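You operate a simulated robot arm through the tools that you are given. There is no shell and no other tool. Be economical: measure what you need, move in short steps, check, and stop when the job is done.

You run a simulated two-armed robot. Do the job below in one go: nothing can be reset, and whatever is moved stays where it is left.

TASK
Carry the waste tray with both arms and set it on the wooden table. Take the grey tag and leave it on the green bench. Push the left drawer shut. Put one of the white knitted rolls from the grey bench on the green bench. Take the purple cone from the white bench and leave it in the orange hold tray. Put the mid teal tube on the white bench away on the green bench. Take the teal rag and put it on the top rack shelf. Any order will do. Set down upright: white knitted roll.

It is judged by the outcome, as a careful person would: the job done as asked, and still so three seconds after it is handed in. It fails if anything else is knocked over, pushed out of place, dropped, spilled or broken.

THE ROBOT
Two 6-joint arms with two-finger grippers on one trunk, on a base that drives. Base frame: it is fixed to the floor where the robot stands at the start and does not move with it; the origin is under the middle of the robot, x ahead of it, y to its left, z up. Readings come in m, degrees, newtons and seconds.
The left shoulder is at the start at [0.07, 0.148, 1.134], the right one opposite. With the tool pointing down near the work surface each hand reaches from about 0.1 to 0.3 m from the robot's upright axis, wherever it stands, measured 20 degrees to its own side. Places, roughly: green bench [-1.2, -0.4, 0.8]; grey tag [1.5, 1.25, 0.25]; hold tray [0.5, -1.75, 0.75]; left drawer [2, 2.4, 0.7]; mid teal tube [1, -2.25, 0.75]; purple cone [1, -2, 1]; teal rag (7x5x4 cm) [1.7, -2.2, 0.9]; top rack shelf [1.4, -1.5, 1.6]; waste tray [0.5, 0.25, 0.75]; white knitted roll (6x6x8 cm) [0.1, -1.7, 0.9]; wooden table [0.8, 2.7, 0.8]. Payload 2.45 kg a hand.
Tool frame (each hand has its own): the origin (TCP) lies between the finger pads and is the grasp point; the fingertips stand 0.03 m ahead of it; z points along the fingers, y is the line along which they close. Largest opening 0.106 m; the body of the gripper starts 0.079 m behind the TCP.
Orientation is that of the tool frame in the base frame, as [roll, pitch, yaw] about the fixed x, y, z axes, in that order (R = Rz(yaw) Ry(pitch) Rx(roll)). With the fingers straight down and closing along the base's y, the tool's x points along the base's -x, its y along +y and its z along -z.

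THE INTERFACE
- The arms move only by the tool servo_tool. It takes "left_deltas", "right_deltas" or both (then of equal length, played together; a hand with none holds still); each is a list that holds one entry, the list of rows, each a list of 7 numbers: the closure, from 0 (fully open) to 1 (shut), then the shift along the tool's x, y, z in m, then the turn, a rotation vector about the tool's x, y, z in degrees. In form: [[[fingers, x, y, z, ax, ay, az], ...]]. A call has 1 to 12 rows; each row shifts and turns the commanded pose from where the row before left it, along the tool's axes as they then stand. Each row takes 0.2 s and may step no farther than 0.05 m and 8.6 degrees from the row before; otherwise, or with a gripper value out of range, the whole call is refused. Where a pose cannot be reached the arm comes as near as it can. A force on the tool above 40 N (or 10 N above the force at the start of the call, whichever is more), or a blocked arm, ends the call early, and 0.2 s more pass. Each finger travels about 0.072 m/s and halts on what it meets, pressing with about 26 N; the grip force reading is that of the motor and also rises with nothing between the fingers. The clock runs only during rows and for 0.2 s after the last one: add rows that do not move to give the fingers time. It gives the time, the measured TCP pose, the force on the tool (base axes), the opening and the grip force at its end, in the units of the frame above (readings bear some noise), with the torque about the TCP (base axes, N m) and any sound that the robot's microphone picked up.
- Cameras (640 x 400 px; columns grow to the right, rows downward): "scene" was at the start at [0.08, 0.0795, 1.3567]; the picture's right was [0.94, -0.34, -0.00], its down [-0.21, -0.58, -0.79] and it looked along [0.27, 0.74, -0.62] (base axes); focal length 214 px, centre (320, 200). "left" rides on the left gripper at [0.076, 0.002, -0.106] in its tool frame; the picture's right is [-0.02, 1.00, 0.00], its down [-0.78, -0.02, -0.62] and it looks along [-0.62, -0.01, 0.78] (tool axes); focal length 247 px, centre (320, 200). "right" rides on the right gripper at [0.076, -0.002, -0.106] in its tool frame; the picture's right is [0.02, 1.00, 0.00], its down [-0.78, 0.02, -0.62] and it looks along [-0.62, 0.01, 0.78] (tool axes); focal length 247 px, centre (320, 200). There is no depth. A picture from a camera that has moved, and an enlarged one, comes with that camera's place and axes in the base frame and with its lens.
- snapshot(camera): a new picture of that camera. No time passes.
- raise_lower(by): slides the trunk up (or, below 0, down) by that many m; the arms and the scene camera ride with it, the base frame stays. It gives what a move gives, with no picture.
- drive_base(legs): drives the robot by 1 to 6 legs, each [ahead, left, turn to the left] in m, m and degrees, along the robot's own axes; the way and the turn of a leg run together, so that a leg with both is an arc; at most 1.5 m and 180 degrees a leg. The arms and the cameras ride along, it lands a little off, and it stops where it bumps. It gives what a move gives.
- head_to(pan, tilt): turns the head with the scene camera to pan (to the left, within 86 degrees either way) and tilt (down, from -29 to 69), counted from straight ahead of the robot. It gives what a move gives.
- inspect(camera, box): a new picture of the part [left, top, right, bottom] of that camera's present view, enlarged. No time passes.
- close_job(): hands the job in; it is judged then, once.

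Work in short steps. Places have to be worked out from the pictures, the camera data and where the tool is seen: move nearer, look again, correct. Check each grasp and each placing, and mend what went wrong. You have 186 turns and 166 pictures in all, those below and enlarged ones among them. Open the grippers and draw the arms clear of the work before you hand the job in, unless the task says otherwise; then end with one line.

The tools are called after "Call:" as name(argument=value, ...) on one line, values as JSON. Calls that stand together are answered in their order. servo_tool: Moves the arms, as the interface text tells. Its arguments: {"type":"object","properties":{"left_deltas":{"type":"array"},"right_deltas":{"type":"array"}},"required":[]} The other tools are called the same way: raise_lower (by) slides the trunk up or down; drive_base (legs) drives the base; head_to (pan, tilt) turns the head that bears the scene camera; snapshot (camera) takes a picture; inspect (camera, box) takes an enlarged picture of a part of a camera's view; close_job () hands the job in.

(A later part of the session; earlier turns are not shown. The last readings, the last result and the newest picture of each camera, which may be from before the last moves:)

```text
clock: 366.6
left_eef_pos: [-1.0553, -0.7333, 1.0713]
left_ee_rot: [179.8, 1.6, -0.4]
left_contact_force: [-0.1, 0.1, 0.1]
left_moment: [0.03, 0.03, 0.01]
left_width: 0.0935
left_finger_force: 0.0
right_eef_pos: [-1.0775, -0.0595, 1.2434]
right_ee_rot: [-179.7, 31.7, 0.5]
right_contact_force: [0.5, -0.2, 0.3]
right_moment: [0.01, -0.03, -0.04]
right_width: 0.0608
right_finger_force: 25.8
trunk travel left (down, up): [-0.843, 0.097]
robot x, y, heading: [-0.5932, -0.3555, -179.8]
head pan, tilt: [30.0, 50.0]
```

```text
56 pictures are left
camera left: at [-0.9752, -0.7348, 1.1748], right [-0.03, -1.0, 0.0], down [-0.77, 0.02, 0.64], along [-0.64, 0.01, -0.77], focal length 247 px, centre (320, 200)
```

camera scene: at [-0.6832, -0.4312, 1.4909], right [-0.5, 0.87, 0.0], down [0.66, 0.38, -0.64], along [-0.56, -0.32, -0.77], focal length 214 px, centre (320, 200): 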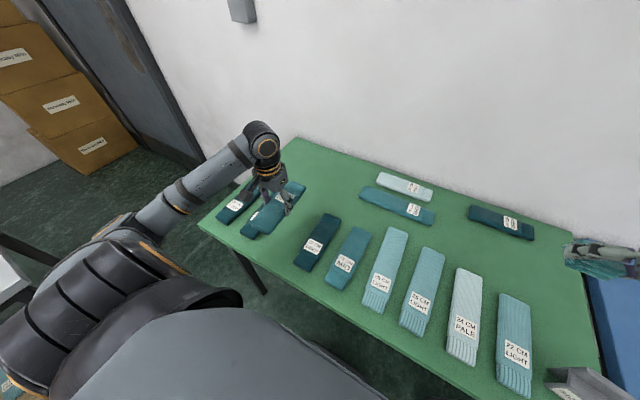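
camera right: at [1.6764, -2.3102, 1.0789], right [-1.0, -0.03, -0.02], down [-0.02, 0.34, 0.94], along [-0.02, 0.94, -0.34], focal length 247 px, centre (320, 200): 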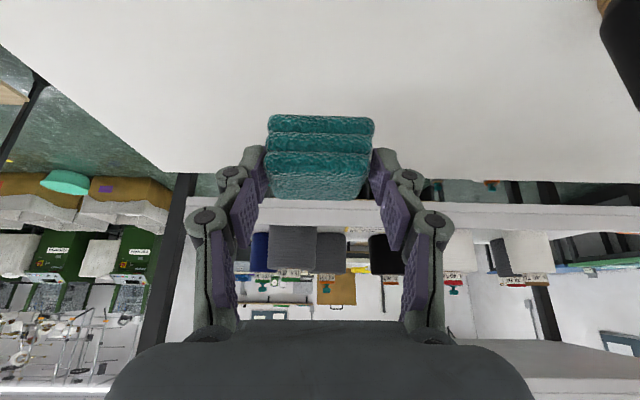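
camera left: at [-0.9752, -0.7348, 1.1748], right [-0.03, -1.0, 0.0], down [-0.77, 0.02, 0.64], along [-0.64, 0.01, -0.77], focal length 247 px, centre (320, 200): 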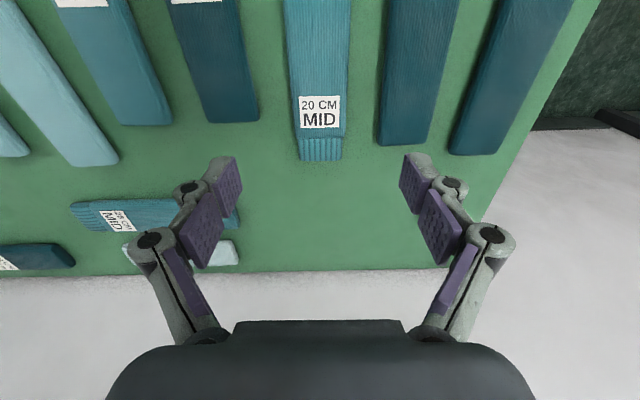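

The tube lies neatly in the slot. Now the roll with the left hand (rag stays in the right): I go back into the gap and face south.

Call:
drive_base(legs=[[-0.34, 0, 0], [0, 0.32, 0], [0, 0, 50], [0.75, 0.035, 0], [0, 0, 40]])

Call:
head_to(pan=30, tilt=50)

Call:
snapshot(camera="scene")

Call:
snapshot(camera="left")

```text
clock: 378.3
left_eef_pos: [-0.315, -1.7152, 1.0709]
left_ee_rot: [179.8, 1.5, 92.1]
left_contact_force: [-0.7, -0.5, -0.8]
left_moment: [0.0, -0.03, 0.01]
left_width: 0.0935
left_finger_force: 0.1
right_eef_pos: [-0.9871, -1.7665, 1.2432]
right_ee_rot: [-179.8, 31.7, 92.9]
right_contact_force: [-0.7, -0.4, -1.2]
right_moment: [0.0, -0.03, 0.02]
right_width: 0.0607
right_finger_force: 26.3
trunk travel left (down, up): [-0.843, 0.097]
robot x, y, heading: [-0.7082, -1.2688, -87.2]
head pan, tilt: [30.0, 50.0]
```

```text
clock: 378.9
left_eef_pos: [-0.3147, -1.7155, 1.0711]
left_ee_rot: [179.8, 1.5, 92.0]
left_contact_force: [0.7, 0.0, -0.4]
left_moment: [0.02, -0.01, 0.02]
left_width: 0.0933
left_finger_force: 0.1
right_eef_pos: [-0.9872, -1.7664, 1.2433]
right_ee_rot: [-179.8, 31.7, 93.0]
right_contact_force: [0.3, 0.2, -0.6]
right_moment: [-0.02, -0.01, 0.02]
right_width: 0.0607
right_finger_force: 26.0
trunk travel left (down, up): [-0.843, 0.097]
robot x, y, heading: [-0.7123, -1.2736, -87.5]
head pan, tilt: [30.0, 50.0]
```

```text
55 pictures are left
camera scene: at [-0.6668, -1.3887, 1.5758], right [-0.84, -0.54, 0.0], down [-0.41, 0.65, -0.64], along [0.35, -0.54, -0.77], focal length 214 px, centre (320, 200)
```

scene: 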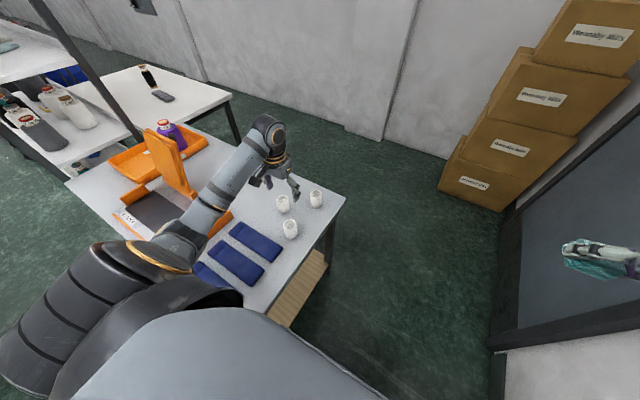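

```text
54 pictures are left
camera left: at [-0.3151, -1.6364, 1.1748], right [1.0, 0.01, 0.0], down [0.01, -0.77, 0.64], along [0.01, -0.64, -0.77], focal length 247 px, centre (320, 200)
```

left: 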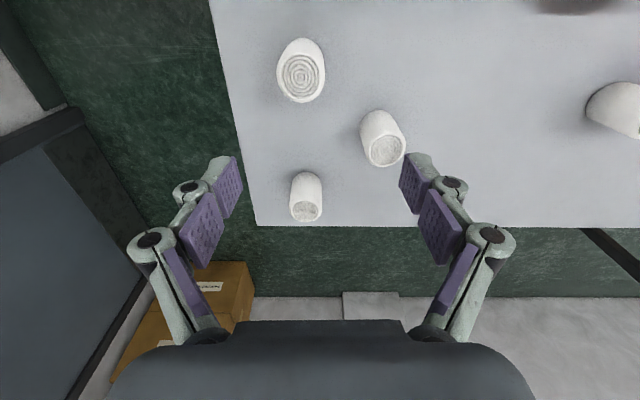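

Nearest roll top is at about (-0.333,-1.70). I align over it and lower partway.

Call:
servo_tool(left_deltas=[[[0.1, 0.015, -0.018, 0, 0, 0, 0], [0.1, 0, 0, 0, 0, 0, 0]]])

Call:
raise_lower(by=-0.11)

Call:
snapshot(camera="left")

```text
clock: 379.5
left_eef_pos: [-0.3334, -1.7013, 1.0681]
left_ee_rot: [179.9, 1.8, 92.0]
left_contact_force: [0.0, 0.1, 0.4]
left_moment: [-0.01, 0.05, -0.01]
left_width: 0.0954
left_finger_force: 0.0
right_eef_pos: [-0.9866, -1.7659, 1.2447]
right_ee_rot: [-179.8, 31.8, 92.9]
right_contact_force: [-0.6, -0.2, 0.2]
right_moment: [0.0, 0.0, 0.01]
right_width: 0.0608
right_finger_force: 26.2
trunk travel left (down, up): [-0.843, 0.097]
robot x, y, heading: [-0.7104, -1.2732, -87.5]
head pan, tilt: [30.0, 50.0]
```

```text
clock: 381.0
left_eef_pos: [-0.3345, -1.701, 0.9581]
left_ee_rot: [-180.0, 1.8, 92.0]
left_contact_force: [-1.1, -0.8, 0.4]
left_moment: [-0.04, -0.02, -0.02]
left_width: 0.0955
left_finger_force: 0.1
right_eef_pos: [-0.9872, -1.7662, 1.1345]
right_ee_rot: [-179.7, 31.7, 92.9]
right_contact_force: [0.2, 0.1, 0.1]
right_moment: [0.01, 0.02, -0.01]
right_width: 0.0609
right_finger_force: 26.2
trunk travel left (down, up): [-0.733, 0.207]
robot x, y, heading: [-0.7111, -1.2712, -87.5]
head pan, tilt: [30.0, 50.0]
```

```text
53 pictures are left
camera left: at [-0.3342, -1.622, 1.062], right [1.0, 0.01, 0.0], down [0.01, -0.76, 0.65], along [0.01, -0.65, -0.76], focal length 247 px, centre (320, 200)
```

left: 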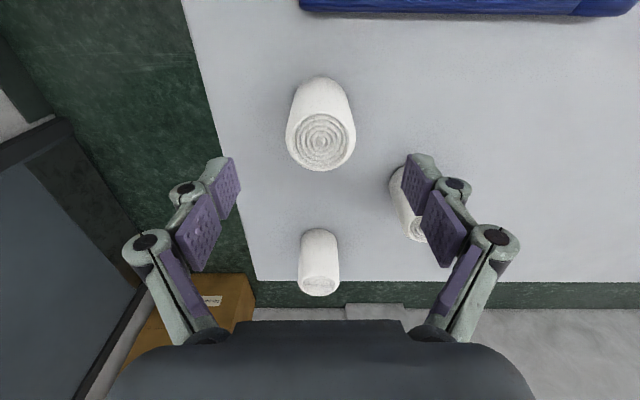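

Perfectly aligned. Lower and grip the roll.

Call:
raise_lower(by=-0.084)

Call:
servo_tool(left_deltas=[[[0.4, 0, 0, 0, 0, 0, 0], [0.7, 0, 0, 0, 0, 0, 0], [1, 0, 0, 0, 0, 0, 0], [1, 0, 0, 0, 0, 0, 0]]])

Call:
raise_lower(by=0.25)

Call:
snapshot(camera="left")

```text
clock: 382.2
left_eef_pos: [-0.3331, -1.7011, 0.8741]
left_ee_rot: [179.9, 1.9, 92.1]
left_contact_force: [-0.9, 0.6, 0.1]
left_moment: [0.0, 0.02, 0.01]
left_width: 0.0956
left_finger_force: 0.0
right_eef_pos: [-0.9875, -1.7646, 1.0496]
right_ee_rot: [-179.7, 31.7, 92.9]
right_contact_force: [0.6, -0.8, -0.5]
right_moment: [0.01, 0.0, 0.0]
right_width: 0.0609
right_finger_force: 26.1
trunk travel left (down, up): [-0.649, 0.291]
robot x, y, heading: [-0.7124, -1.2708, -87.5]
head pan, tilt: [30.0, 50.0]
```

```text
clock: 383.2
left_eef_pos: [-0.3325, -1.7018, 0.8747]
left_ee_rot: [179.8, 1.7, 92.0]
left_contact_force: [0.9, -0.5, 1.5]
left_moment: [-0.02, -0.05, 0.01]
left_width: 0.0503
left_finger_force: 25.6
right_eef_pos: [-0.987, -1.766, 1.05]
right_ee_rot: [-179.7, 31.7, 92.9]
right_contact_force: [0.0, 0.3, 0.7]
right_moment: [0.03, 0.01, 0.01]
right_width: 0.0608
right_finger_force: 25.6
trunk travel left (down, up): [-0.649, 0.291]
robot x, y, heading: [-0.7079, -1.2725, -87.4]
head pan, tilt: [30.0, 50.0]
```

```text
clock: 385.7
left_eef_pos: [-0.3348, -1.7021, 1.1244]
left_ee_rot: [179.9, 1.8, 92.0]
left_contact_force: [0.3, 0.2, -0.1]
left_moment: [0.04, -0.02, 0.01]
left_width: 0.0505
left_finger_force: 26.5
right_eef_pos: [-0.9875, -1.7647, 1.2987]
right_ee_rot: [-179.8, 31.7, 92.9]
right_contact_force: [-0.4, 0.6, -0.9]
right_moment: [0.02, 0.01, -0.03]
right_width: 0.0607
right_finger_force: 25.8
trunk travel left (down, up): [-0.899, 0.041]
robot x, y, heading: [-0.7113, -1.2728, -87.2]
head pan, tilt: [30.0, 50.0]
```

```text
52 pictures are left
camera left: at [-0.3342, -1.6222, 1.2278], right [1.0, 0.01, 0.0], down [0.01, -0.76, 0.65], along [0.01, -0.65, -0.76], focal length 247 px, centre (320, 200)
```

left: 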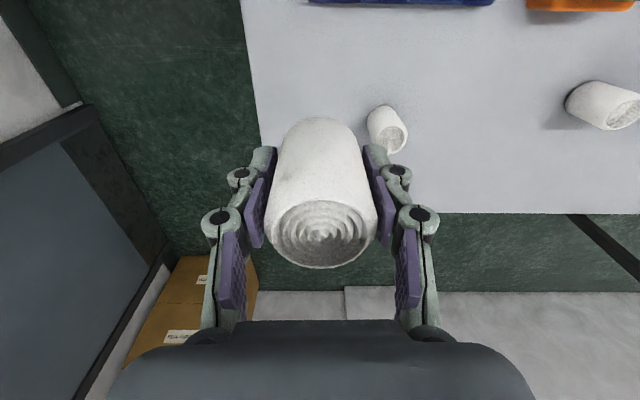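

Roll held upright. Back out of the gap and turn to the green bench.

Call:
drive_base(legs=[[0, 0, -43], [-0.75, -0.02, 0], [0, 0, -50], [0, -0.3, 0], [0.15, 0, 0]])

Call:
snapshot(camera="left")

```text
clock: 387.1
left_eef_pos: [-0.4429, -1.7792, 1.1242]
left_ee_rot: [180.0, 1.8, 78.7]
left_contact_force: [-0.2, 0.4, -0.1]
left_moment: [-0.04, 0.01, 0.01]
left_width: 0.0501
left_finger_force: 25.6
right_eef_pos: [-1.0925, -1.6893, 1.3005]
right_ee_rot: [-179.8, 31.8, 79.7]
right_contact_force: [-0.3, -0.3, 0.5]
right_moment: [-0.04, 0.03, 0.0]
right_width: 0.0608
right_finger_force: 25.9
trunk travel left (down, up): [-0.899, 0.041]
robot x, y, heading: [-0.7122, -1.2802, -100.8]
head pan, tilt: [30.0, 50.0]
stopped in leg 1: the robot was blocked; the commanded pose is now the measured one
```

```text
51 pictures are left
camera left: at [-0.4248, -1.7014, 1.2278], right [0.98, -0.22, 0.0], down [-0.17, -0.75, 0.65], along [-0.14, -0.63, -0.76], focal length 247 px, centre (320, 200)
```

left: 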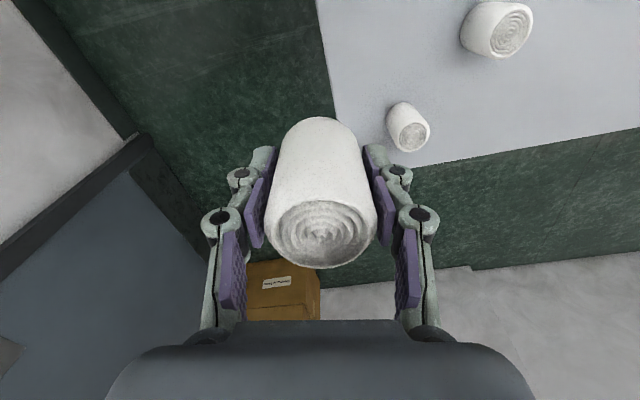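

The base corner brushes a bench leg when turning there. I go a bit further south-west where I turned freely before, turn, then back out.

Call:
drive_base(legs=[[0.13, -0.07, 0], [0, 0, -28.5], [-0.5, 0, 0], [-0.5, 0, 0]])

Call:
head_to(pan=0, tilt=50)

Call:
snapshot(camera="scene")

```text
clock: 395.0
left_eef_pos: [-0.1725, -1.1864, 1.124]
left_ee_rot: [-180.0, 1.7, 49.6]
left_contact_force: [-0.4, 0.5, -0.5]
left_moment: [-0.04, -0.04, 0.02]
left_width: 0.0502
left_finger_force: 26.2
right_eef_pos: [-0.6988, -0.792, 1.2989]
right_ee_rot: [-179.8, 31.7, 50.5]
right_contact_force: [0.4, 0.0, -0.1]
right_moment: [0.0, 0.01, -0.02]
right_width: 0.0608
right_finger_force: 26.6
trunk travel left (down, up): [-0.899, 0.041]
robot x, y, heading: [-0.1588, -0.615, -130.2]
head pan, tilt: [30.0, 50.0]
```

```text
clock: 395.9
left_eef_pos: [-0.1715, -1.1835, 1.1251]
left_ee_rot: [180.0, 1.6, 49.5]
left_contact_force: [0.6, 0.0, -0.4]
left_moment: [0.0, 0.02, -0.01]
left_width: 0.0502
left_finger_force: 26.3
right_eef_pos: [-0.6977, -0.7906, 1.2998]
right_ee_rot: [-179.8, 31.7, 50.5]
right_contact_force: [0.2, -0.2, -1.0]
right_moment: [0.02, -0.01, 0.01]
right_width: 0.0609
right_finger_force: 25.8
trunk travel left (down, up): [-0.899, 0.041]
robot x, y, heading: [-0.1594, -0.6135, -130.0]
head pan, tilt: [0.0, 50.0]
```

```text
50 pictures are left
camera scene: at [-0.2416, -0.7118, 1.6319], right [-0.77, 0.64, 0.0], down [0.49, 0.59, -0.64], along [-0.41, -0.49, -0.77], focal length 214 px, centre (320, 200)
```

scene: 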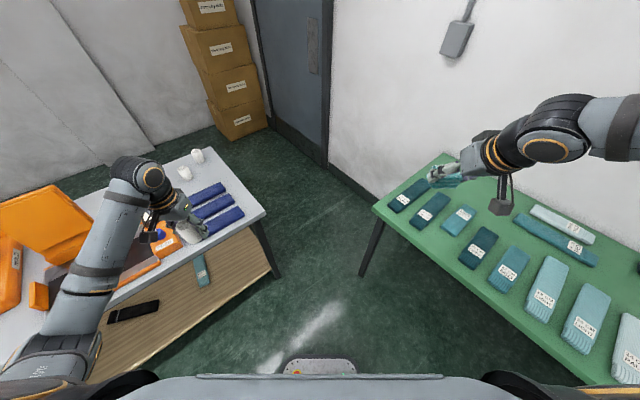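

Out of the gap. Turn west and move to the roll's place in front of the placed tube.

Call:
drive_base(legs=[[0, 0, -50], [0, -0.236, 0], [0.29, 0, 0]])

Call:
raise_lower(by=-0.13)

Call:
snapshot(camera="left")

Call:
head_to(pan=25, tilt=50)

Call:
snapshot(camera="scene")

```text
clock: 401.6
left_eef_pos: [-0.9023, -0.7183, 1.1249]
left_ee_rot: [179.9, 1.7, -1.7]
left_contact_force: [0.0, -0.1, -0.7]
left_moment: [0.01, 0.05, 0.0]
left_width: 0.0505
left_finger_force: 26.3
right_eef_pos: [-0.9244, -0.0632, 1.3006]
right_ee_rot: [-179.8, 31.8, -0.8]
right_contact_force: [0.0, -0.1, 0.6]
right_moment: [-0.01, 0.0, 0.01]
right_width: 0.0606
right_finger_force: 25.8
trunk travel left (down, up): [-0.899, 0.041]
robot x, y, heading: [-0.4556, -0.3707, 178.6]
head pan, tilt: [0.0, 50.0]
```

```text
clock: 403.2
left_eef_pos: [-0.9051, -0.7192, 0.9941]
left_ee_rot: [179.9, 1.6, -1.6]
left_contact_force: [0.0, 0.0, 0.2]
left_moment: [-0.02, 0.02, -0.04]
left_width: 0.0505
left_finger_force: 26.0
right_eef_pos: [-0.927, -0.0634, 1.1689]
right_ee_rot: [-179.8, 31.7, -0.8]
right_contact_force: [-0.5, 0.3, 0.1]
right_moment: [0.01, -0.03, -0.01]
right_width: 0.0609
right_finger_force: 26.0
trunk travel left (down, up): [-0.769, 0.171]
robot x, y, heading: [-0.453, -0.3686, 178.7]
head pan, tilt: [0.0, 50.0]
```

```text
49 pictures are left
camera left: at [-0.824, -0.723, 1.0978], right [-0.05, -1.0, 0.0], down [-0.76, 0.04, 0.64], along [-0.64, 0.03, -0.76], focal length 247 px, centre (320, 200)
```

left: 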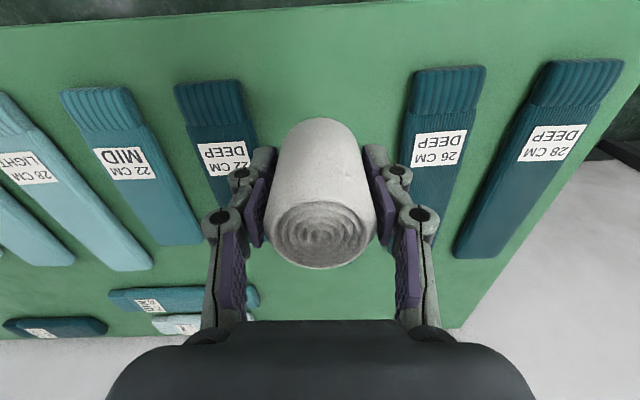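

```text
clock: 404.1
left_eef_pos: [-0.9058, -0.7193, 0.9941]
left_ee_rot: [179.9, 1.7, -1.7]
left_contact_force: [-0.6, -0.3, 0.1]
left_moment: [0.0, -0.02, 0.03]
left_width: 0.05
left_finger_force: 26.1
right_eef_pos: [-0.9272, -0.0619, 1.1681]
right_ee_rot: [-179.7, 31.6, -0.8]
right_contact_force: [-0.2, 0.2, -0.2]
right_moment: [-0.03, -0.04, 0.0]
right_width: 0.0608
right_finger_force: 25.7
trunk travel left (down, up): [-0.769, 0.171]
robot x, y, heading: [-0.4558, -0.3702, 178.6]
head pan, tilt: [25.0, 50.0]
```

```text
48 pictures are left
camera scene: at [-0.5729, -0.4016, 1.5018], right [-0.4, 0.92, 0.0], down [0.7, 0.31, -0.64], along [-0.59, -0.26, -0.77], focal length 214 px, centre (320, 200)
```

scene: 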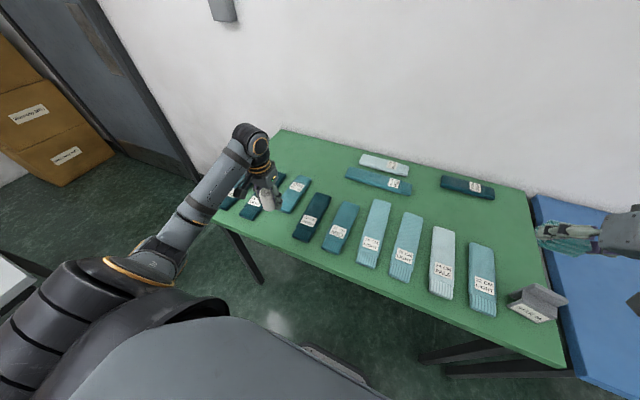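

Position is good: 4 cm from the edge and clear of the tube. Lower to contact.

Call:
raise_lower(by=-0.112)

Call:
raise_lower(by=-0.007)

Call:
raise_lower(by=-0.005)

```text
clock: 405.5
left_eef_pos: [-0.9053, -0.7191, 0.8825]
left_ee_rot: [179.9, 1.7, -1.7]
left_contact_force: [-0.5, 0.3, -0.1]
left_moment: [0.0, -0.02, 0.01]
left_width: 0.0505
left_finger_force: 25.3
right_eef_pos: [-0.9256, -0.063, 1.0576]
right_ee_rot: [-179.9, 31.7, -0.9]
right_contact_force: [0.2, 0.5, 0.8]
right_moment: [-0.04, 0.03, 0.0]
right_width: 0.0608
right_finger_force: 25.9
trunk travel left (down, up): [-0.657, 0.283]
robot x, y, heading: [-0.4535, -0.3737, 178.9]
head pan, tilt: [25.0, 50.0]
```

```text
clock: 406.1
left_eef_pos: [-0.9047, -0.719, 0.8748]
left_ee_rot: [180.0, 1.7, -1.7]
left_contact_force: [-0.3, -0.8, 0.0]
left_moment: [0.02, -0.01, -0.03]
left_width: 0.0501
left_finger_force: 26.2
right_eef_pos: [-0.9267, -0.063, 1.0503]
right_ee_rot: [-179.8, 31.7, -0.7]
right_contact_force: [0.3, 0.0, -0.5]
right_moment: [-0.02, 0.01, 0.0]
right_width: 0.0609
right_finger_force: 26.1
trunk travel left (down, up): [-0.65, 0.29]
robot x, y, heading: [-0.4515, -0.3703, 178.9]
head pan, tilt: [25.0, 50.0]
```

```text
clock: 406.6
left_eef_pos: [-0.9052, -0.7183, 0.8737]
left_ee_rot: [179.6, 2.2, -1.7]
left_contact_force: [-3.9, -6.6, 30.8]
left_moment: [-0.22, -0.03, -0.05]
left_width: 0.0507
left_finger_force: 26.2
right_eef_pos: [-0.926, -0.0614, 1.0468]
right_ee_rot: [-179.9, 31.8, -0.8]
right_contact_force: [0.3, 0.3, -0.6]
right_moment: [-0.01, -0.02, 0.01]
right_width: 0.0607
right_finger_force: 26.3
trunk travel left (down, up): [-0.645, 0.295]
robot x, y, heading: [-0.455, -0.3663, 178.8]
head pan, tilt: [25.0, 50.0]
```

Contact. I ease up slightly, open, and rise.

Call:
raise_lower(by=0.003)

Call:
servo_tool(left_deltas=[[[0.4, 0, 0, 0, 0, 0, 0], [0.2, 0, 0, 0, 0, 0, 0], [0.2, 0, 0, 0, 0, 0, 0]]])

Call:
raise_lower(by=0.2)

Call:
snapshot(camera="left")

```text
clock: 407.1
left_eef_pos: [-0.9039, -0.7178, 0.8737]
left_ee_rot: [179.8, 1.8, -1.6]
left_contact_force: [-4.9, -5.3, 20.2]
left_moment: [-0.28, 0.28, -0.02]
left_width: 0.0505
left_finger_force: 26.0
right_eef_pos: [-0.9242, -0.062, 1.0494]
right_ee_rot: [-179.8, 31.8, -0.8]
right_contact_force: [0.6, 0.5, 0.0]
right_moment: [0.01, -0.04, 0.0]
right_width: 0.061
right_finger_force: 25.5
trunk travel left (down, up): [-0.648, 0.292]
robot x, y, heading: [-0.4501, -0.3701, 178.7]
head pan, tilt: [25.0, 50.0]
```

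```text
clock: 407.9
left_eef_pos: [-0.9044, -0.7193, 0.8726]
left_ee_rot: [179.9, 1.6, -1.6]
left_contact_force: [-0.3, -0.7, -0.7]
left_moment: [0.0, 0.03, 0.0]
left_width: 0.0849
left_finger_force: 0.1
right_eef_pos: [-0.9264, -0.063, 1.0478]
right_ee_rot: [-179.7, 31.6, -0.8]
right_contact_force: [0.3, -0.2, 0.0]
right_moment: [0.0, -0.02, 0.01]
right_width: 0.061
right_finger_force: 25.7
trunk travel left (down, up): [-0.648, 0.292]
robot x, y, heading: [-0.4542, -0.3712, 178.5]
head pan, tilt: [25.0, 50.0]
```

```text
clock: 410.1
left_eef_pos: [-0.9045, -0.7185, 1.0719]
left_ee_rot: [179.9, 1.7, -1.7]
left_contact_force: [0.1, 0.4, -0.4]
left_moment: [0.0, 0.0, -0.04]
left_width: 0.0848
left_finger_force: 0.2
right_eef_pos: [-0.9267, -0.0639, 1.2492]
right_ee_rot: [-179.8, 31.7, -0.9]
right_contact_force: [0.7, -0.2, -0.4]
right_moment: [-0.01, 0.01, 0.01]
right_width: 0.0609
right_finger_force: 26.3
trunk travel left (down, up): [-0.848, 0.092]
robot x, y, heading: [-0.4522, -0.3677, 178.4]
head pan, tilt: [25.0, 50.0]
```

```text
47 pictures are left
camera left: at [-0.8242, -0.723, 1.1767], right [-0.05, -1.0, 0.0], down [-0.76, 0.04, 0.64], along [-0.64, 0.03, -0.76], focal length 247 px, centre (320, 200)
```

left: 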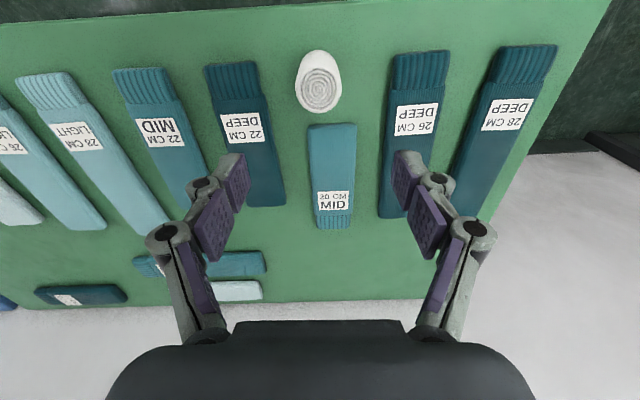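

Roll stands upright by the tube. Last: the rag to the top rack shelf. I turn south and strafe east in front of the rack.

Call:
drive_base(legs=[[-0.15, 0, 0], [0, 0, 91], [0.2, 0, 0], [0, 0.9, 0], [0, 0.9, 0]])

Call:
head_to(pan=-10, tilt=0)

Call:
snapshot(camera="scene")

```text
clock: 425.2
left_eef_pos: [1.8221, -1.0389, 1.0727]
left_ee_rot: [179.8, 1.6, 87.7]
left_contact_force: [-0.7, 0.0, -0.1]
left_moment: [0.01, -0.02, -0.01]
left_width: 0.0849
left_finger_force: 0.0
right_eef_pos: [1.1672, -1.0533, 1.2489]
right_ee_rot: [-179.8, 31.8, 88.6]
right_contact_force: [-0.1, 0.3, -0.5]
right_moment: [0.01, -0.01, 0.01]
right_width: 0.0609
right_finger_force: 26.3
trunk travel left (down, up): [-0.848, 0.092]
robot x, y, heading: [1.4844, -0.5825, -92.0]
head pan, tilt: [25.0, 50.0]
```

```text
clock: 426.4
left_eef_pos: [1.8234, -1.0391, 1.0732]
left_ee_rot: [179.9, 1.8, 87.7]
left_contact_force: [0.1, 0.6, -0.5]
left_moment: [-0.02, -0.02, 0.01]
left_width: 0.085
left_finger_force: 0.0
right_eef_pos: [1.1677, -1.0541, 1.2487]
right_ee_rot: [-179.7, 31.7, 88.6]
right_contact_force: [0.7, 0.0, 0.2]
right_moment: [0.05, 0.01, -0.01]
right_width: 0.0607
right_finger_force: 25.8
trunk travel left (down, up): [-0.848, 0.092]
robot x, y, heading: [1.4825, -0.581, -91.9]
head pan, tilt: [-10.0, 0.0]
```

```text
46 pictures are left
camera scene: at [1.4608, -0.7229, 1.6586], right [-0.98, 0.21, 0.0], down [0.0, 0.0, -1.0], along [-0.21, -0.98, 0.0], focal length 214 px, centre (320, 200)
```

scene: 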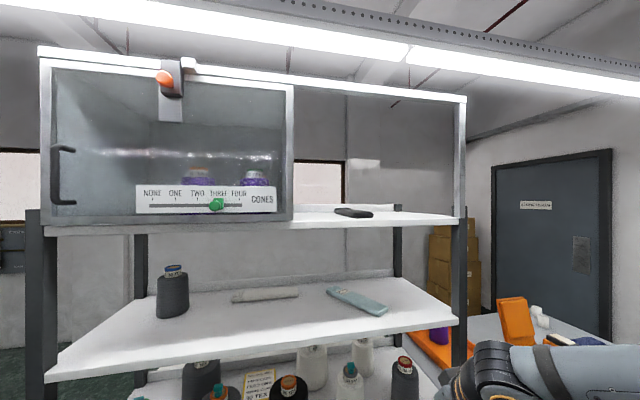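

The top shelf's open part is x 0.83–1.40 at z≈1.60, with a black item near x 1.15. I raise the trunk fully and lift the right hand.

Call:
raise_lower(by=0.09)

Call:
servo_tool(right_deltas=[[[1, -0.0159, 0, -0.0254, 0, 0, 0], [1, -0.0159, 0, -0.0254, 0, 0, 0], [1, -0.0159, 0, -0.0254, 0, 0, 0], [1, -0.0159, 0, -0.0254, 0, 0, 0], [1, -0.0159, 0, -0.0254, 0, 0, 0], [1, -0.0159, 0, -0.0254, 0, 0, 0], [1, -0.0159, 0, -0.0254, 0, 0, 0], [1, -0.0159, 0, -0.0254, 0, 0, 0], [1, -0.0159, 0, -0.0254, 0, 0, 0], [1, -0.0159, 0, -0.0254, 0, 0, 0], [1, -0.0159, 0, -0.0254, 0, 0, 0], [1, -0.0159, 0, -0.0254, 0, 0, 0]]])

Call:
snapshot(camera="scene")

```text
clock: 427.6
left_eef_pos: [1.8241, -1.0386, 1.1639]
left_ee_rot: [180.0, 1.7, 87.6]
left_contact_force: [0.7, -0.3, 1.2]
left_moment: [0.02, -0.02, -0.02]
left_width: 0.0849
left_finger_force: 0.1
right_eef_pos: [1.1682, -1.0547, 1.3388]
right_ee_rot: [-179.8, 31.6, 88.5]
right_contact_force: [-0.1, 0.2, -0.7]
right_moment: [0.01, -0.01, 0.03]
right_width: 0.0609
right_finger_force: 25.8
trunk travel left (down, up): [-0.938, 0.002]
robot x, y, heading: [1.4812, -0.5851, -91.9]
head pan, tilt: [-10.0, 0.0]
```

```text
clock: 430.2
left_eef_pos: [1.8243, -1.038, 1.1631]
left_ee_rot: [179.9, 1.7, 87.5]
left_contact_force: [0.1, -0.1, -0.5]
left_moment: [-0.01, 0.0, -0.02]
left_width: 0.085
left_finger_force: 0.1
right_eef_pos: [1.0856, -1.0002, 1.6367]
right_ee_rot: [-179.9, 31.8, 88.6]
right_contact_force: [-0.5, 0.1, -0.7]
right_moment: [0.03, 0.0, -0.01]
right_width: 0.0607
right_finger_force: 25.9
right hand out of reach, approached as far as the arm can: row 4, 5, 6, 7, 8, 9, 10, 11, 12
trunk travel left (down, up): [-0.938, 0.002]
robot x, y, heading: [1.4821, -0.5816, -91.8]
head pan, tilt: [-10.0, 0.0]
```

```text
45 pictures are left
camera scene: at [1.4603, -0.722, 1.7487], right [-0.98, 0.21, 0.0], down [0.0, 0.0, -1.0], along [-0.21, -0.98, 0.0], focal length 214 px, centre (320, 200)
```

scene: 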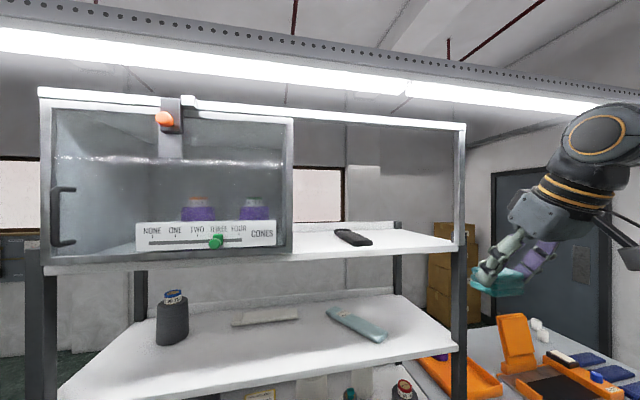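

Nearly high enough. I pitch the tool 24° further about the wrist to gain height, then look through the right camera.

Call:
servo_tool(right_deltas=[[[1, -0.0313, 0, -0.002, 0, -8, 0], [1, -0.0313, 0, -0.002, 0, -8, 0], [1, -0.0313, 0, -0.002, 0, -8, 0]]])

Call:
snapshot(camera="right")

Call:
inspect(camera="scene", box=[280, 100, 600, 300])

```text
clock: 431.0
left_eef_pos: [1.8251, -1.0387, 1.1643]
left_ee_rot: [180.0, 1.7, 87.6]
left_contact_force: [0.4, 0.9, -0.3]
left_moment: [0.0, 0.01, 0.01]
left_width: 0.0849
left_finger_force: 0.0
right_eef_pos: [1.0827, -1.0668, 1.7019]
right_ee_rot: [-179.8, 55.8, 88.7]
right_contact_force: [0.4, 0.6, 0.1]
right_moment: [-0.01, 0.0, 0.0]
right_width: 0.061
right_finger_force: 26.4
trunk travel left (down, up): [-0.938, 0.002]
robot x, y, heading: [1.48, -0.5831, -92.1]
head pan, tilt: [-10.0, 0.0]
```

```text
44 pictures are left
camera right: at [1.0847, -0.9364, 1.6973], right [1.0, -0.01, -0.02], down [0.02, 0.07, 1.0], along [-0.01, -1.0, 0.08], focal length 247 px, centre (320, 200)
```

right: 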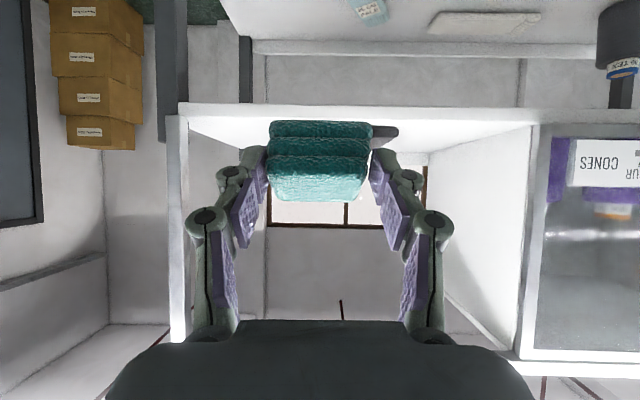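

```text
2.00 times, centred on (440, 200) of scene
camera zoom: at [1.4608, -0.7226, 1.7487], right [-0.98, 0.21, 0.0], down [0.0, 0.0, -1.0], along [-0.21, -0.98, 0.0], focal length 429 px, centre (80, 200)
```

zoom: 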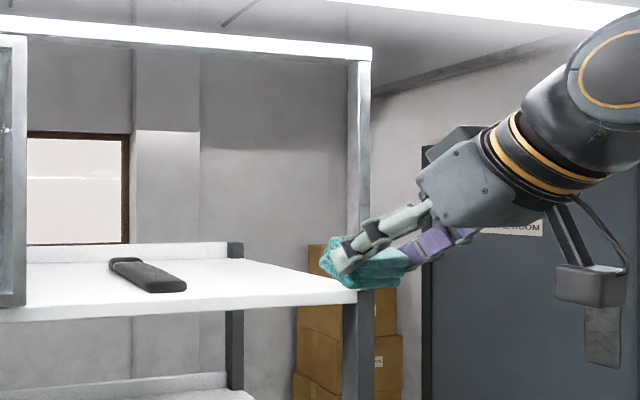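

Shelf front edge y≈-1.357, top z≈1.59; black item at x≈1.2. I retract the left hand (it would hit the rack), then approach halfway.

Call:
servo_tool(left_deltas=[[[0.2, 0.03, 0, 0, 0, 0, 0], [0.2, 0.03, 0, 0, 0, 0, 0], [0.2, 0.03, 0, 0, 0, 0, 0], [0.2, 0.03, 0, 0, 0, 0, 0], [0.2, 0.03, 0, 0, 0, 0, 0], [0.2, 0.03, 0, 0, 0, 0, 0], [0.2, 0.03, 0, 0, 0, 0, 0], [0.2, 0.03, 0, 0, 0, 0, 0]]])

Call:
drive_base(legs=[[0.2, -0.045, 2]])

Call:
snapshot(camera="right")

Call:
head_to(pan=40, tilt=40)

Call:
snapshot(camera="scene")

```text
clock: 432.8
left_eef_pos: [1.8002, -0.9489, 1.1496]
left_ee_rot: [179.9, 1.8, 87.6]
left_contact_force: [-0.9, 0.1, 0.3]
left_moment: [-0.01, 0.02, 0.02]
left_width: 0.0848
left_finger_force: 0.0
left hand out of reach, approached as far as the arm can: row 3, 4, 5, 6, 7, 8
right_eef_pos: [1.0832, -1.0663, 1.7019]
right_ee_rot: [-179.9, 55.9, 88.7]
right_contact_force: [-0.1, 0.0, 0.8]
right_moment: [-0.01, 0.01, -0.04]
right_width: 0.0608
right_finger_force: 25.8
trunk travel left (down, up): [-0.938, 0.002]
robot x, y, heading: [1.4819, -0.5841, -92.1]
head pan, tilt: [-10.0, 0.0]
```

```text
clock: 434.4
left_eef_pos: [1.7671, -1.1364, 1.1499]
left_ee_rot: [179.8, 2.0, 89.9]
left_contact_force: [-0.2, 0.4, -0.9]
left_moment: [-0.02, 0.0, 0.0]
left_width: 0.0848
left_finger_force: 0.0
right_eef_pos: [1.0565, -1.2787, 1.703]
right_ee_rot: [-179.6, 56.0, 91.1]
right_contact_force: [-0.5, 1.1, 1.3]
right_moment: [-0.01, 0.0, -0.03]
right_width: 0.0609
right_finger_force: 25.4
trunk travel left (down, up): [-0.938, 0.002]
robot x, y, heading: [1.4328, -0.7848, -89.6]
head pan, tilt: [-10.0, 0.0]
```

```text
42 pictures are left
camera right: at [1.0526, -1.1488, 1.6993], right [1.0, 0.02, -0.02], down [0.02, 0.08, 1.0], along [0.03, -1.0, 0.08], focal length 247 px, centre (320, 200)
```

right: 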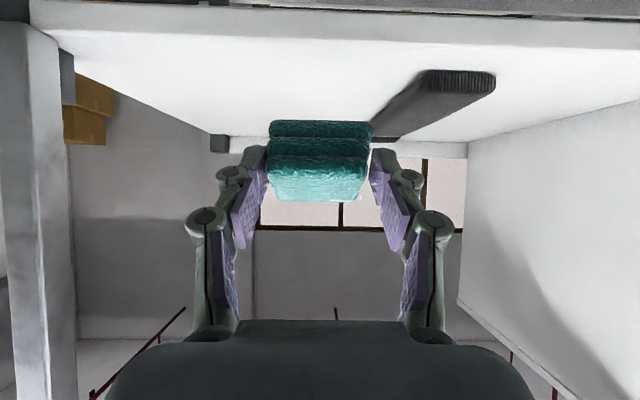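

```text
clock: 435.6
left_eef_pos: [1.7653, -1.1406, 1.1493]
left_ee_rot: [179.8, 1.8, 89.9]
left_contact_force: [0.1, 0.2, 0.5]
left_moment: [0.0, 0.01, -0.03]
left_width: 0.0851
left_finger_force: 0.0
right_eef_pos: [1.0549, -1.2845, 1.7013]
right_ee_rot: [-179.7, 55.8, 90.9]
right_contact_force: [0.4, 0.5, 0.3]
right_moment: [0.01, -0.01, 0.06]
right_width: 0.0609
right_finger_force: 25.7
trunk travel left (down, up): [-0.938, 0.002]
robot x, y, heading: [1.4331, -0.7892, -89.4]
head pan, tilt: [40.0, 40.0]
```

```text
41 pictures are left
camera scene: at [1.4887, -0.9033, 1.6851], right [-0.76, -0.65, 0.0], down [-0.42, 0.49, -0.77], along [0.5, -0.58, -0.64], focal length 214 px, centre (320, 200)
```

scene: 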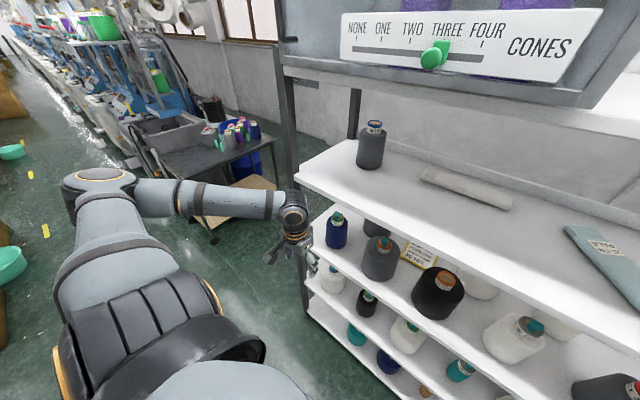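

The left hand is too close to the rack for further advance. I lift it high and back near its starting stance.

Call:
servo_tool(left_deltas=[[[0.2, 0, 0.006, -0.04, 0, 0, 0], [0.2, 0.01, 0.006, -0.04, 0, 0, 0], [0.2, 0.01, 0.006, -0.04, 0, 0, 0], [0.2, 0.01, 0.006, -0.04, 0, 0, 0], [0.2, 0.015, 0.006, -0.04, 0, 0, 0], [0.2, 0.015, 0.006, -0.04, 0, 0, 0], [0.2, 0.015, 0.006, -0.04, 0, 0, 0], [0.2, 0.015, 0.006, -0.04, 0, 0, 0], [0.2, 0.015, 0.006, -0.04, 0, 0, 0], [0.2, 0.015, 0.006, -0.04, 0, 0, 0]]])

Call:
snapshot(camera="scene")

```text
clock: 437.8
left_eef_pos: [1.7469, -1.0272, 1.5285]
left_ee_rot: [179.9, 1.7, 89.8]
left_contact_force: [-0.3, 0.4, 1.1]
left_moment: [0.03, -0.03, 0.02]
left_width: 0.085
left_finger_force: 0.0
left hand out of reach, approached as far as the arm can: row 1, 2, 3, 4, 5
right_eef_pos: [1.0538, -1.285, 1.7005]
right_ee_rot: [-179.8, 55.8, 90.9]
right_contact_force: [-0.7, 0.7, 0.2]
right_moment: [-0.01, -0.01, 0.02]
right_width: 0.0608
right_finger_force: 26.4
trunk travel left (down, up): [-0.938, 0.002]
robot x, y, heading: [1.4336, -0.7899, -89.7]
head pan, tilt: [40.0, 40.0]
```

```text
40 pictures are left
camera scene: at [1.4883, -0.9031, 1.685], right [-0.76, -0.65, 0.0], down [-0.42, 0.49, -0.77], along [0.5, -0.58, -0.64], focal length 214 px, centre (320, 200)
```

scene: 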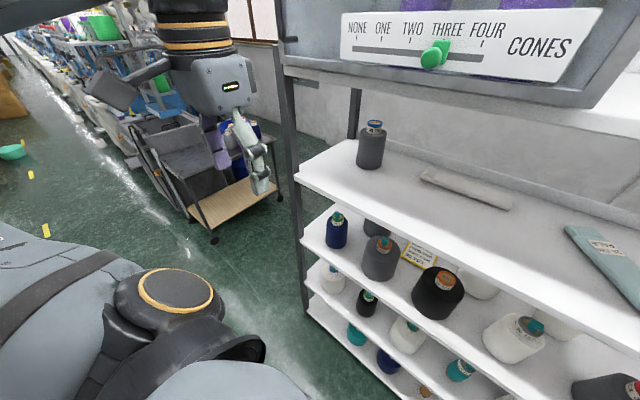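

Clear now. Drive the remaining 15 cm so the rag is over the shelf.

Call:
drive_base(legs=[[0.15, -0.01, 0]])

Call:
snapshot(camera="right")

Call:
head_to(pan=-40, tilt=5)

Call:
snapshot(camera="scene")

```text
clock: 439.2
left_eef_pos: [1.7404, -1.1703, 1.527]
left_ee_rot: [179.9, 1.9, 90.0]
left_contact_force: [-0.1, 1.1, 0.8]
left_moment: [-0.03, 0.02, 0.0]
left_width: 0.0847
left_finger_force: 0.0
right_eef_pos: [1.0463, -1.4264, 1.7036]
right_ee_rot: [-179.7, 56.0, 91.0]
right_contact_force: [-0.3, 0.3, 1.0]
right_moment: [-0.01, 0.03, -0.03]
right_width: 0.0607
right_finger_force: 26.0
trunk travel left (down, up): [-0.938, 0.002]
robot x, y, heading: [1.4232, -0.9376, -89.5]
head pan, tilt: [40.0, 40.0]
```

```text
39 pictures are left
camera right: at [1.0426, -1.2963, 1.6991], right [1.0, 0.03, -0.02], down [0.02, 0.08, 1.0], along [0.03, -1.0, 0.08], focal length 247 px, centre (320, 200)
```

right: 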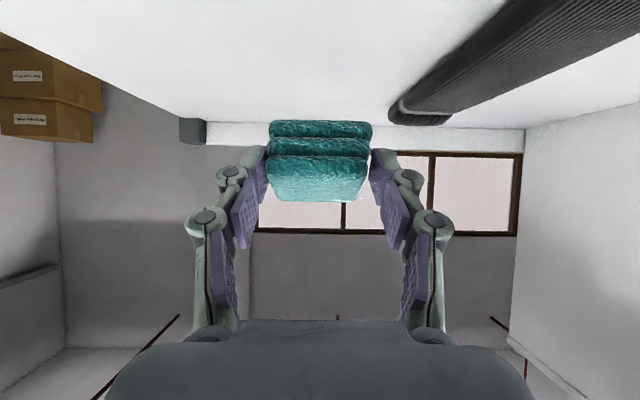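

```text
clock: 440.7
left_eef_pos: [1.7407, -1.1751, 1.5269]
left_ee_rot: [179.9, 1.7, 89.9]
left_contact_force: [-0.1, -0.1, -0.5]
left_moment: [0.03, 0.01, -0.01]
left_width: 0.0846
left_finger_force: 0.0
right_eef_pos: [1.0459, -1.4329, 1.7006]
right_ee_rot: [-179.7, 55.8, 91.0]
right_contact_force: [0.1, -0.5, -0.2]
right_moment: [0.01, 0.02, -0.01]
right_width: 0.0609
right_finger_force: 25.5
trunk travel left (down, up): [-0.938, 0.002]
robot x, y, heading: [1.4258, -0.9352, -89.5]
head pan, tilt: [-40.0, 5.0]
```

```text
38 pictures are left
camera scene: at [1.3663, -1.057, 1.7407], right [-0.77, 0.64, 0.0], down [0.06, 0.07, -1.0], along [-0.63, -0.77, -0.09], focal length 214 px, centre (320, 200)
```

scene: 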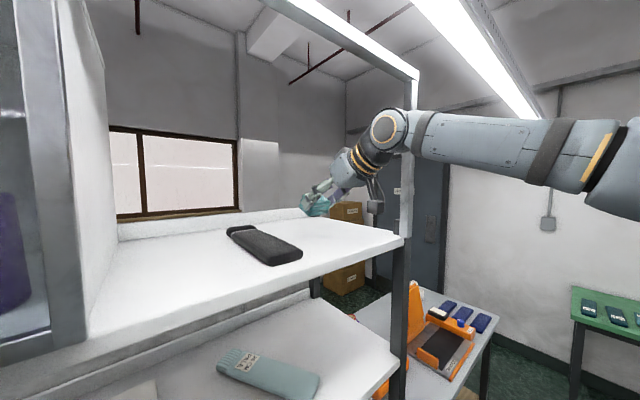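

Rag is over the free part of the shelf. I lower 3 cm, level it by 16°, then lower to contact.

Call:
raise_lower(by=-0.03)

Call:
servo_tool(right_deltas=[[[1, 0, 0, 0, 0, 8, 0], [1, 0, 0, 0, 0, 8, 0], [1, 0, 0, 0, 0, 0, 0]]])

Call:
raise_lower(by=-0.012)

```text
clock: 441.5
left_eef_pos: [1.7392, -1.1764, 1.4978]
left_ee_rot: [179.9, 1.7, 89.8]
left_contact_force: [-0.9, -0.5, -0.2]
left_moment: [-0.01, 0.02, 0.02]
left_width: 0.085
left_finger_force: 0.0
right_eef_pos: [1.0452, -1.4333, 1.6709]
right_ee_rot: [-179.7, 55.8, 90.9]
right_contact_force: [0.5, 0.3, -0.5]
right_moment: [0.01, -0.01, 0.01]
right_width: 0.0608
right_finger_force: 25.8
trunk travel left (down, up): [-0.908, 0.032]
robot x, y, heading: [1.4233, -0.9323, -89.5]
head pan, tilt: [-40.0, 5.0]
```

```text
clock: 442.3
left_eef_pos: [1.7411, -1.1755, 1.4966]
left_ee_rot: [179.8, 1.7, 89.9]
left_contact_force: [0.5, 0.2, 0.4]
left_moment: [0.0, 0.04, 0.04]
left_width: 0.0848
left_finger_force: 0.0
right_eef_pos: [1.0177, -1.4123, 1.6439]
right_ee_rot: [-179.9, 40.4, 90.8]
right_contact_force: [-3.2, -8.6, 22.8]
right_moment: [-0.49, -0.04, -0.05]
right_width: 0.0606
right_finger_force: 25.9
right hand out of reach, approached as far as the arm can: row 1, 2
trunk travel left (down, up): [-0.908, 0.032]
robot x, y, heading: [1.4265, -0.933, -89.5]
head pan, tilt: [-40.0, 5.0]
```

```text
clock: 442.9
left_eef_pos: [1.7432, -1.1731, 1.4841]
left_ee_rot: [-180.0, 1.8, 89.9]
left_contact_force: [-1.0, 0.4, -0.6]
left_moment: [0.02, -0.04, -0.01]
left_width: 0.0846
left_finger_force: 0.0
right_eef_pos: [1.0201, -1.4089, 1.632]
right_ee_rot: [-179.6, 40.3, 90.9]
right_contact_force: [-1.4, -3.9, 29.1]
right_moment: [-0.59, 0.16, -0.04]
right_width: 0.0609
right_finger_force: 25.9
trunk travel left (down, up): [-0.896, 0.044]
robot x, y, heading: [1.4237, -0.9348, -89.3]
head pan, tilt: [-40.0, 5.0]
```

In contact, but the arm slid it toward the shelf edge. I lift a little, move 5 cm further in, and set down.

Call:
raise_lower(by=0.025)

Call:
drive_base(legs=[[0.05, 0.01, 0]])

Call:
snapshot(camera="right")

Call:
snapshot(camera="scene")

```text
clock: 443.6
left_eef_pos: [1.7417, -1.1754, 1.5105]
left_ee_rot: [179.8, 1.8, 89.9]
left_contact_force: [0.6, 0.4, 0.4]
left_moment: [-0.03, 0.01, 0.01]
left_width: 0.0848
left_finger_force: 0.0
right_eef_pos: [1.0178, -1.4107, 1.6537]
right_ee_rot: [-179.8, 39.8, 90.9]
right_contact_force: [-0.2, 0.4, -0.3]
right_moment: [0.0, 0.0, 0.0]
right_width: 0.0607
right_finger_force: 25.7
trunk travel left (down, up): [-0.921, 0.019]
robot x, y, heading: [1.4234, -0.9313, -89.6]
head pan, tilt: [-40.0, 5.0]
```

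```text
clock: 444.5
left_eef_pos: [1.7474, -1.2106, 1.5142]
left_ee_rot: [179.8, 2.3, 89.9]
left_contact_force: [-1.3, 1.2, -0.5]
left_moment: [-0.12, -0.03, 0.02]
left_width: 0.0846
left_finger_force: 0.1
right_eef_pos: [1.0252, -1.4456, 1.6584]
right_ee_rot: [179.9, 40.5, 90.8]
right_contact_force: [-0.7, 0.7, 0.1]
right_moment: [-0.07, 0.0, 0.02]
right_width: 0.061
right_finger_force: 26.5
trunk travel left (down, up): [-0.921, 0.019]
robot x, y, heading: [1.4373, -0.9856, -89.5]
head pan, tilt: [-40.0, 5.0]
```

```text
37 pictures are left
camera right: at [1.0215, -1.3189, 1.689], right [1.0, 0.03, -0.01], down [0.02, -0.19, 0.98], along [0.03, -0.98, -0.19], focal length 247 px, centre (320, 200)
```

right: 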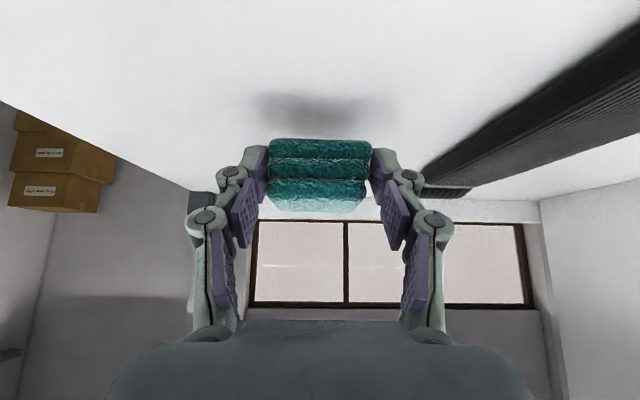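

```text
36 pictures are left
camera scene: at [1.3736, -1.09, 1.7248], right [-0.77, 0.64, -0.01], down [0.06, 0.06, -1.0], along [-0.64, -0.77, -0.08], focal length 214 px, centre (320, 200)
```

scene: 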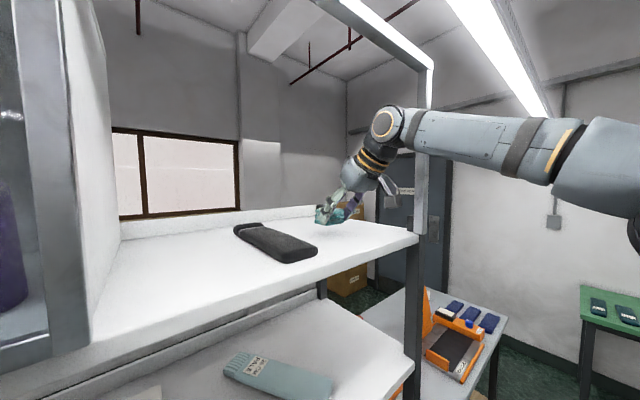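

Rag is now ~5 cm inside the front edge. Lower to contact and release.

Call:
raise_lower(by=-0.022)

Call:
servo_tool(right_deltas=[[[0.7, 0, 0, 0, 0, 0, 0], [0.2, 0, 0, 0, 0, 0, 0], [0.1, 0, 0, 0, 0, 0, 0]]])

Call:
snapshot(camera="right")

```text
clock: 445.2
left_eef_pos: [1.7513, -1.2189, 1.4873]
left_ee_rot: [-180.0, 1.9, 89.9]
left_contact_force: [0.6, 0.4, 0.4]
left_moment: [-0.05, 0.03, 0.03]
left_width: 0.0844
left_finger_force: 0.1
right_eef_pos: [1.0283, -1.4543, 1.6329]
right_ee_rot: [-179.8, 40.0, 91.0]
right_contact_force: [-0.2, 1.2, -1.0]
right_moment: [-0.08, 0.02, -0.01]
right_width: 0.0611
right_finger_force: 26.3
trunk travel left (down, up): [-0.899, 0.041]
robot x, y, heading: [1.4368, -0.9832, -89.6]
head pan, tilt: [-40.0, 5.0]
```

```text
clock: 446.0
left_eef_pos: [1.7503, -1.2216, 1.4888]
left_ee_rot: [179.9, 1.7, 89.9]
left_contact_force: [-0.6, 0.5, 0.4]
left_moment: [-0.03, 0.02, -0.04]
left_width: 0.0847
left_finger_force: 0.1
right_eef_pos: [1.0272, -1.4568, 1.6338]
right_ee_rot: [-179.9, 40.0, 90.9]
right_contact_force: [0.5, 0.7, 0.3]
right_moment: [-0.04, -0.03, 0.0]
right_width: 0.0954
right_finger_force: 0.0
trunk travel left (down, up): [-0.899, 0.041]
robot x, y, heading: [1.4348, -0.9859, -89.7]
head pan, tilt: [-40.0, 5.0]
```

```text
35 pictures are left
camera right: at [1.0238, -1.3317, 1.6648], right [1.0, 0.03, -0.02], down [0.02, -0.2, 0.98], along [0.03, -0.98, -0.2], focal length 247 px, centre (320, 200)
```

right: 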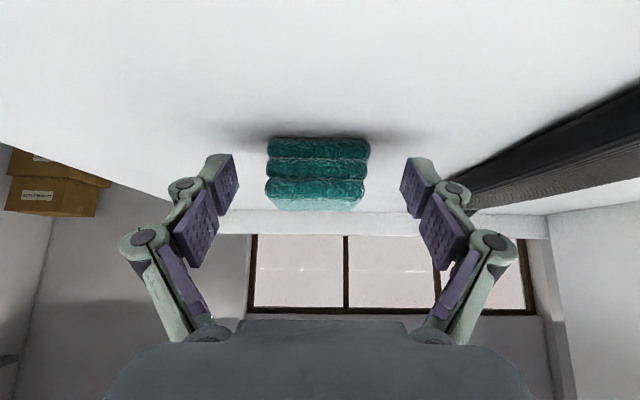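

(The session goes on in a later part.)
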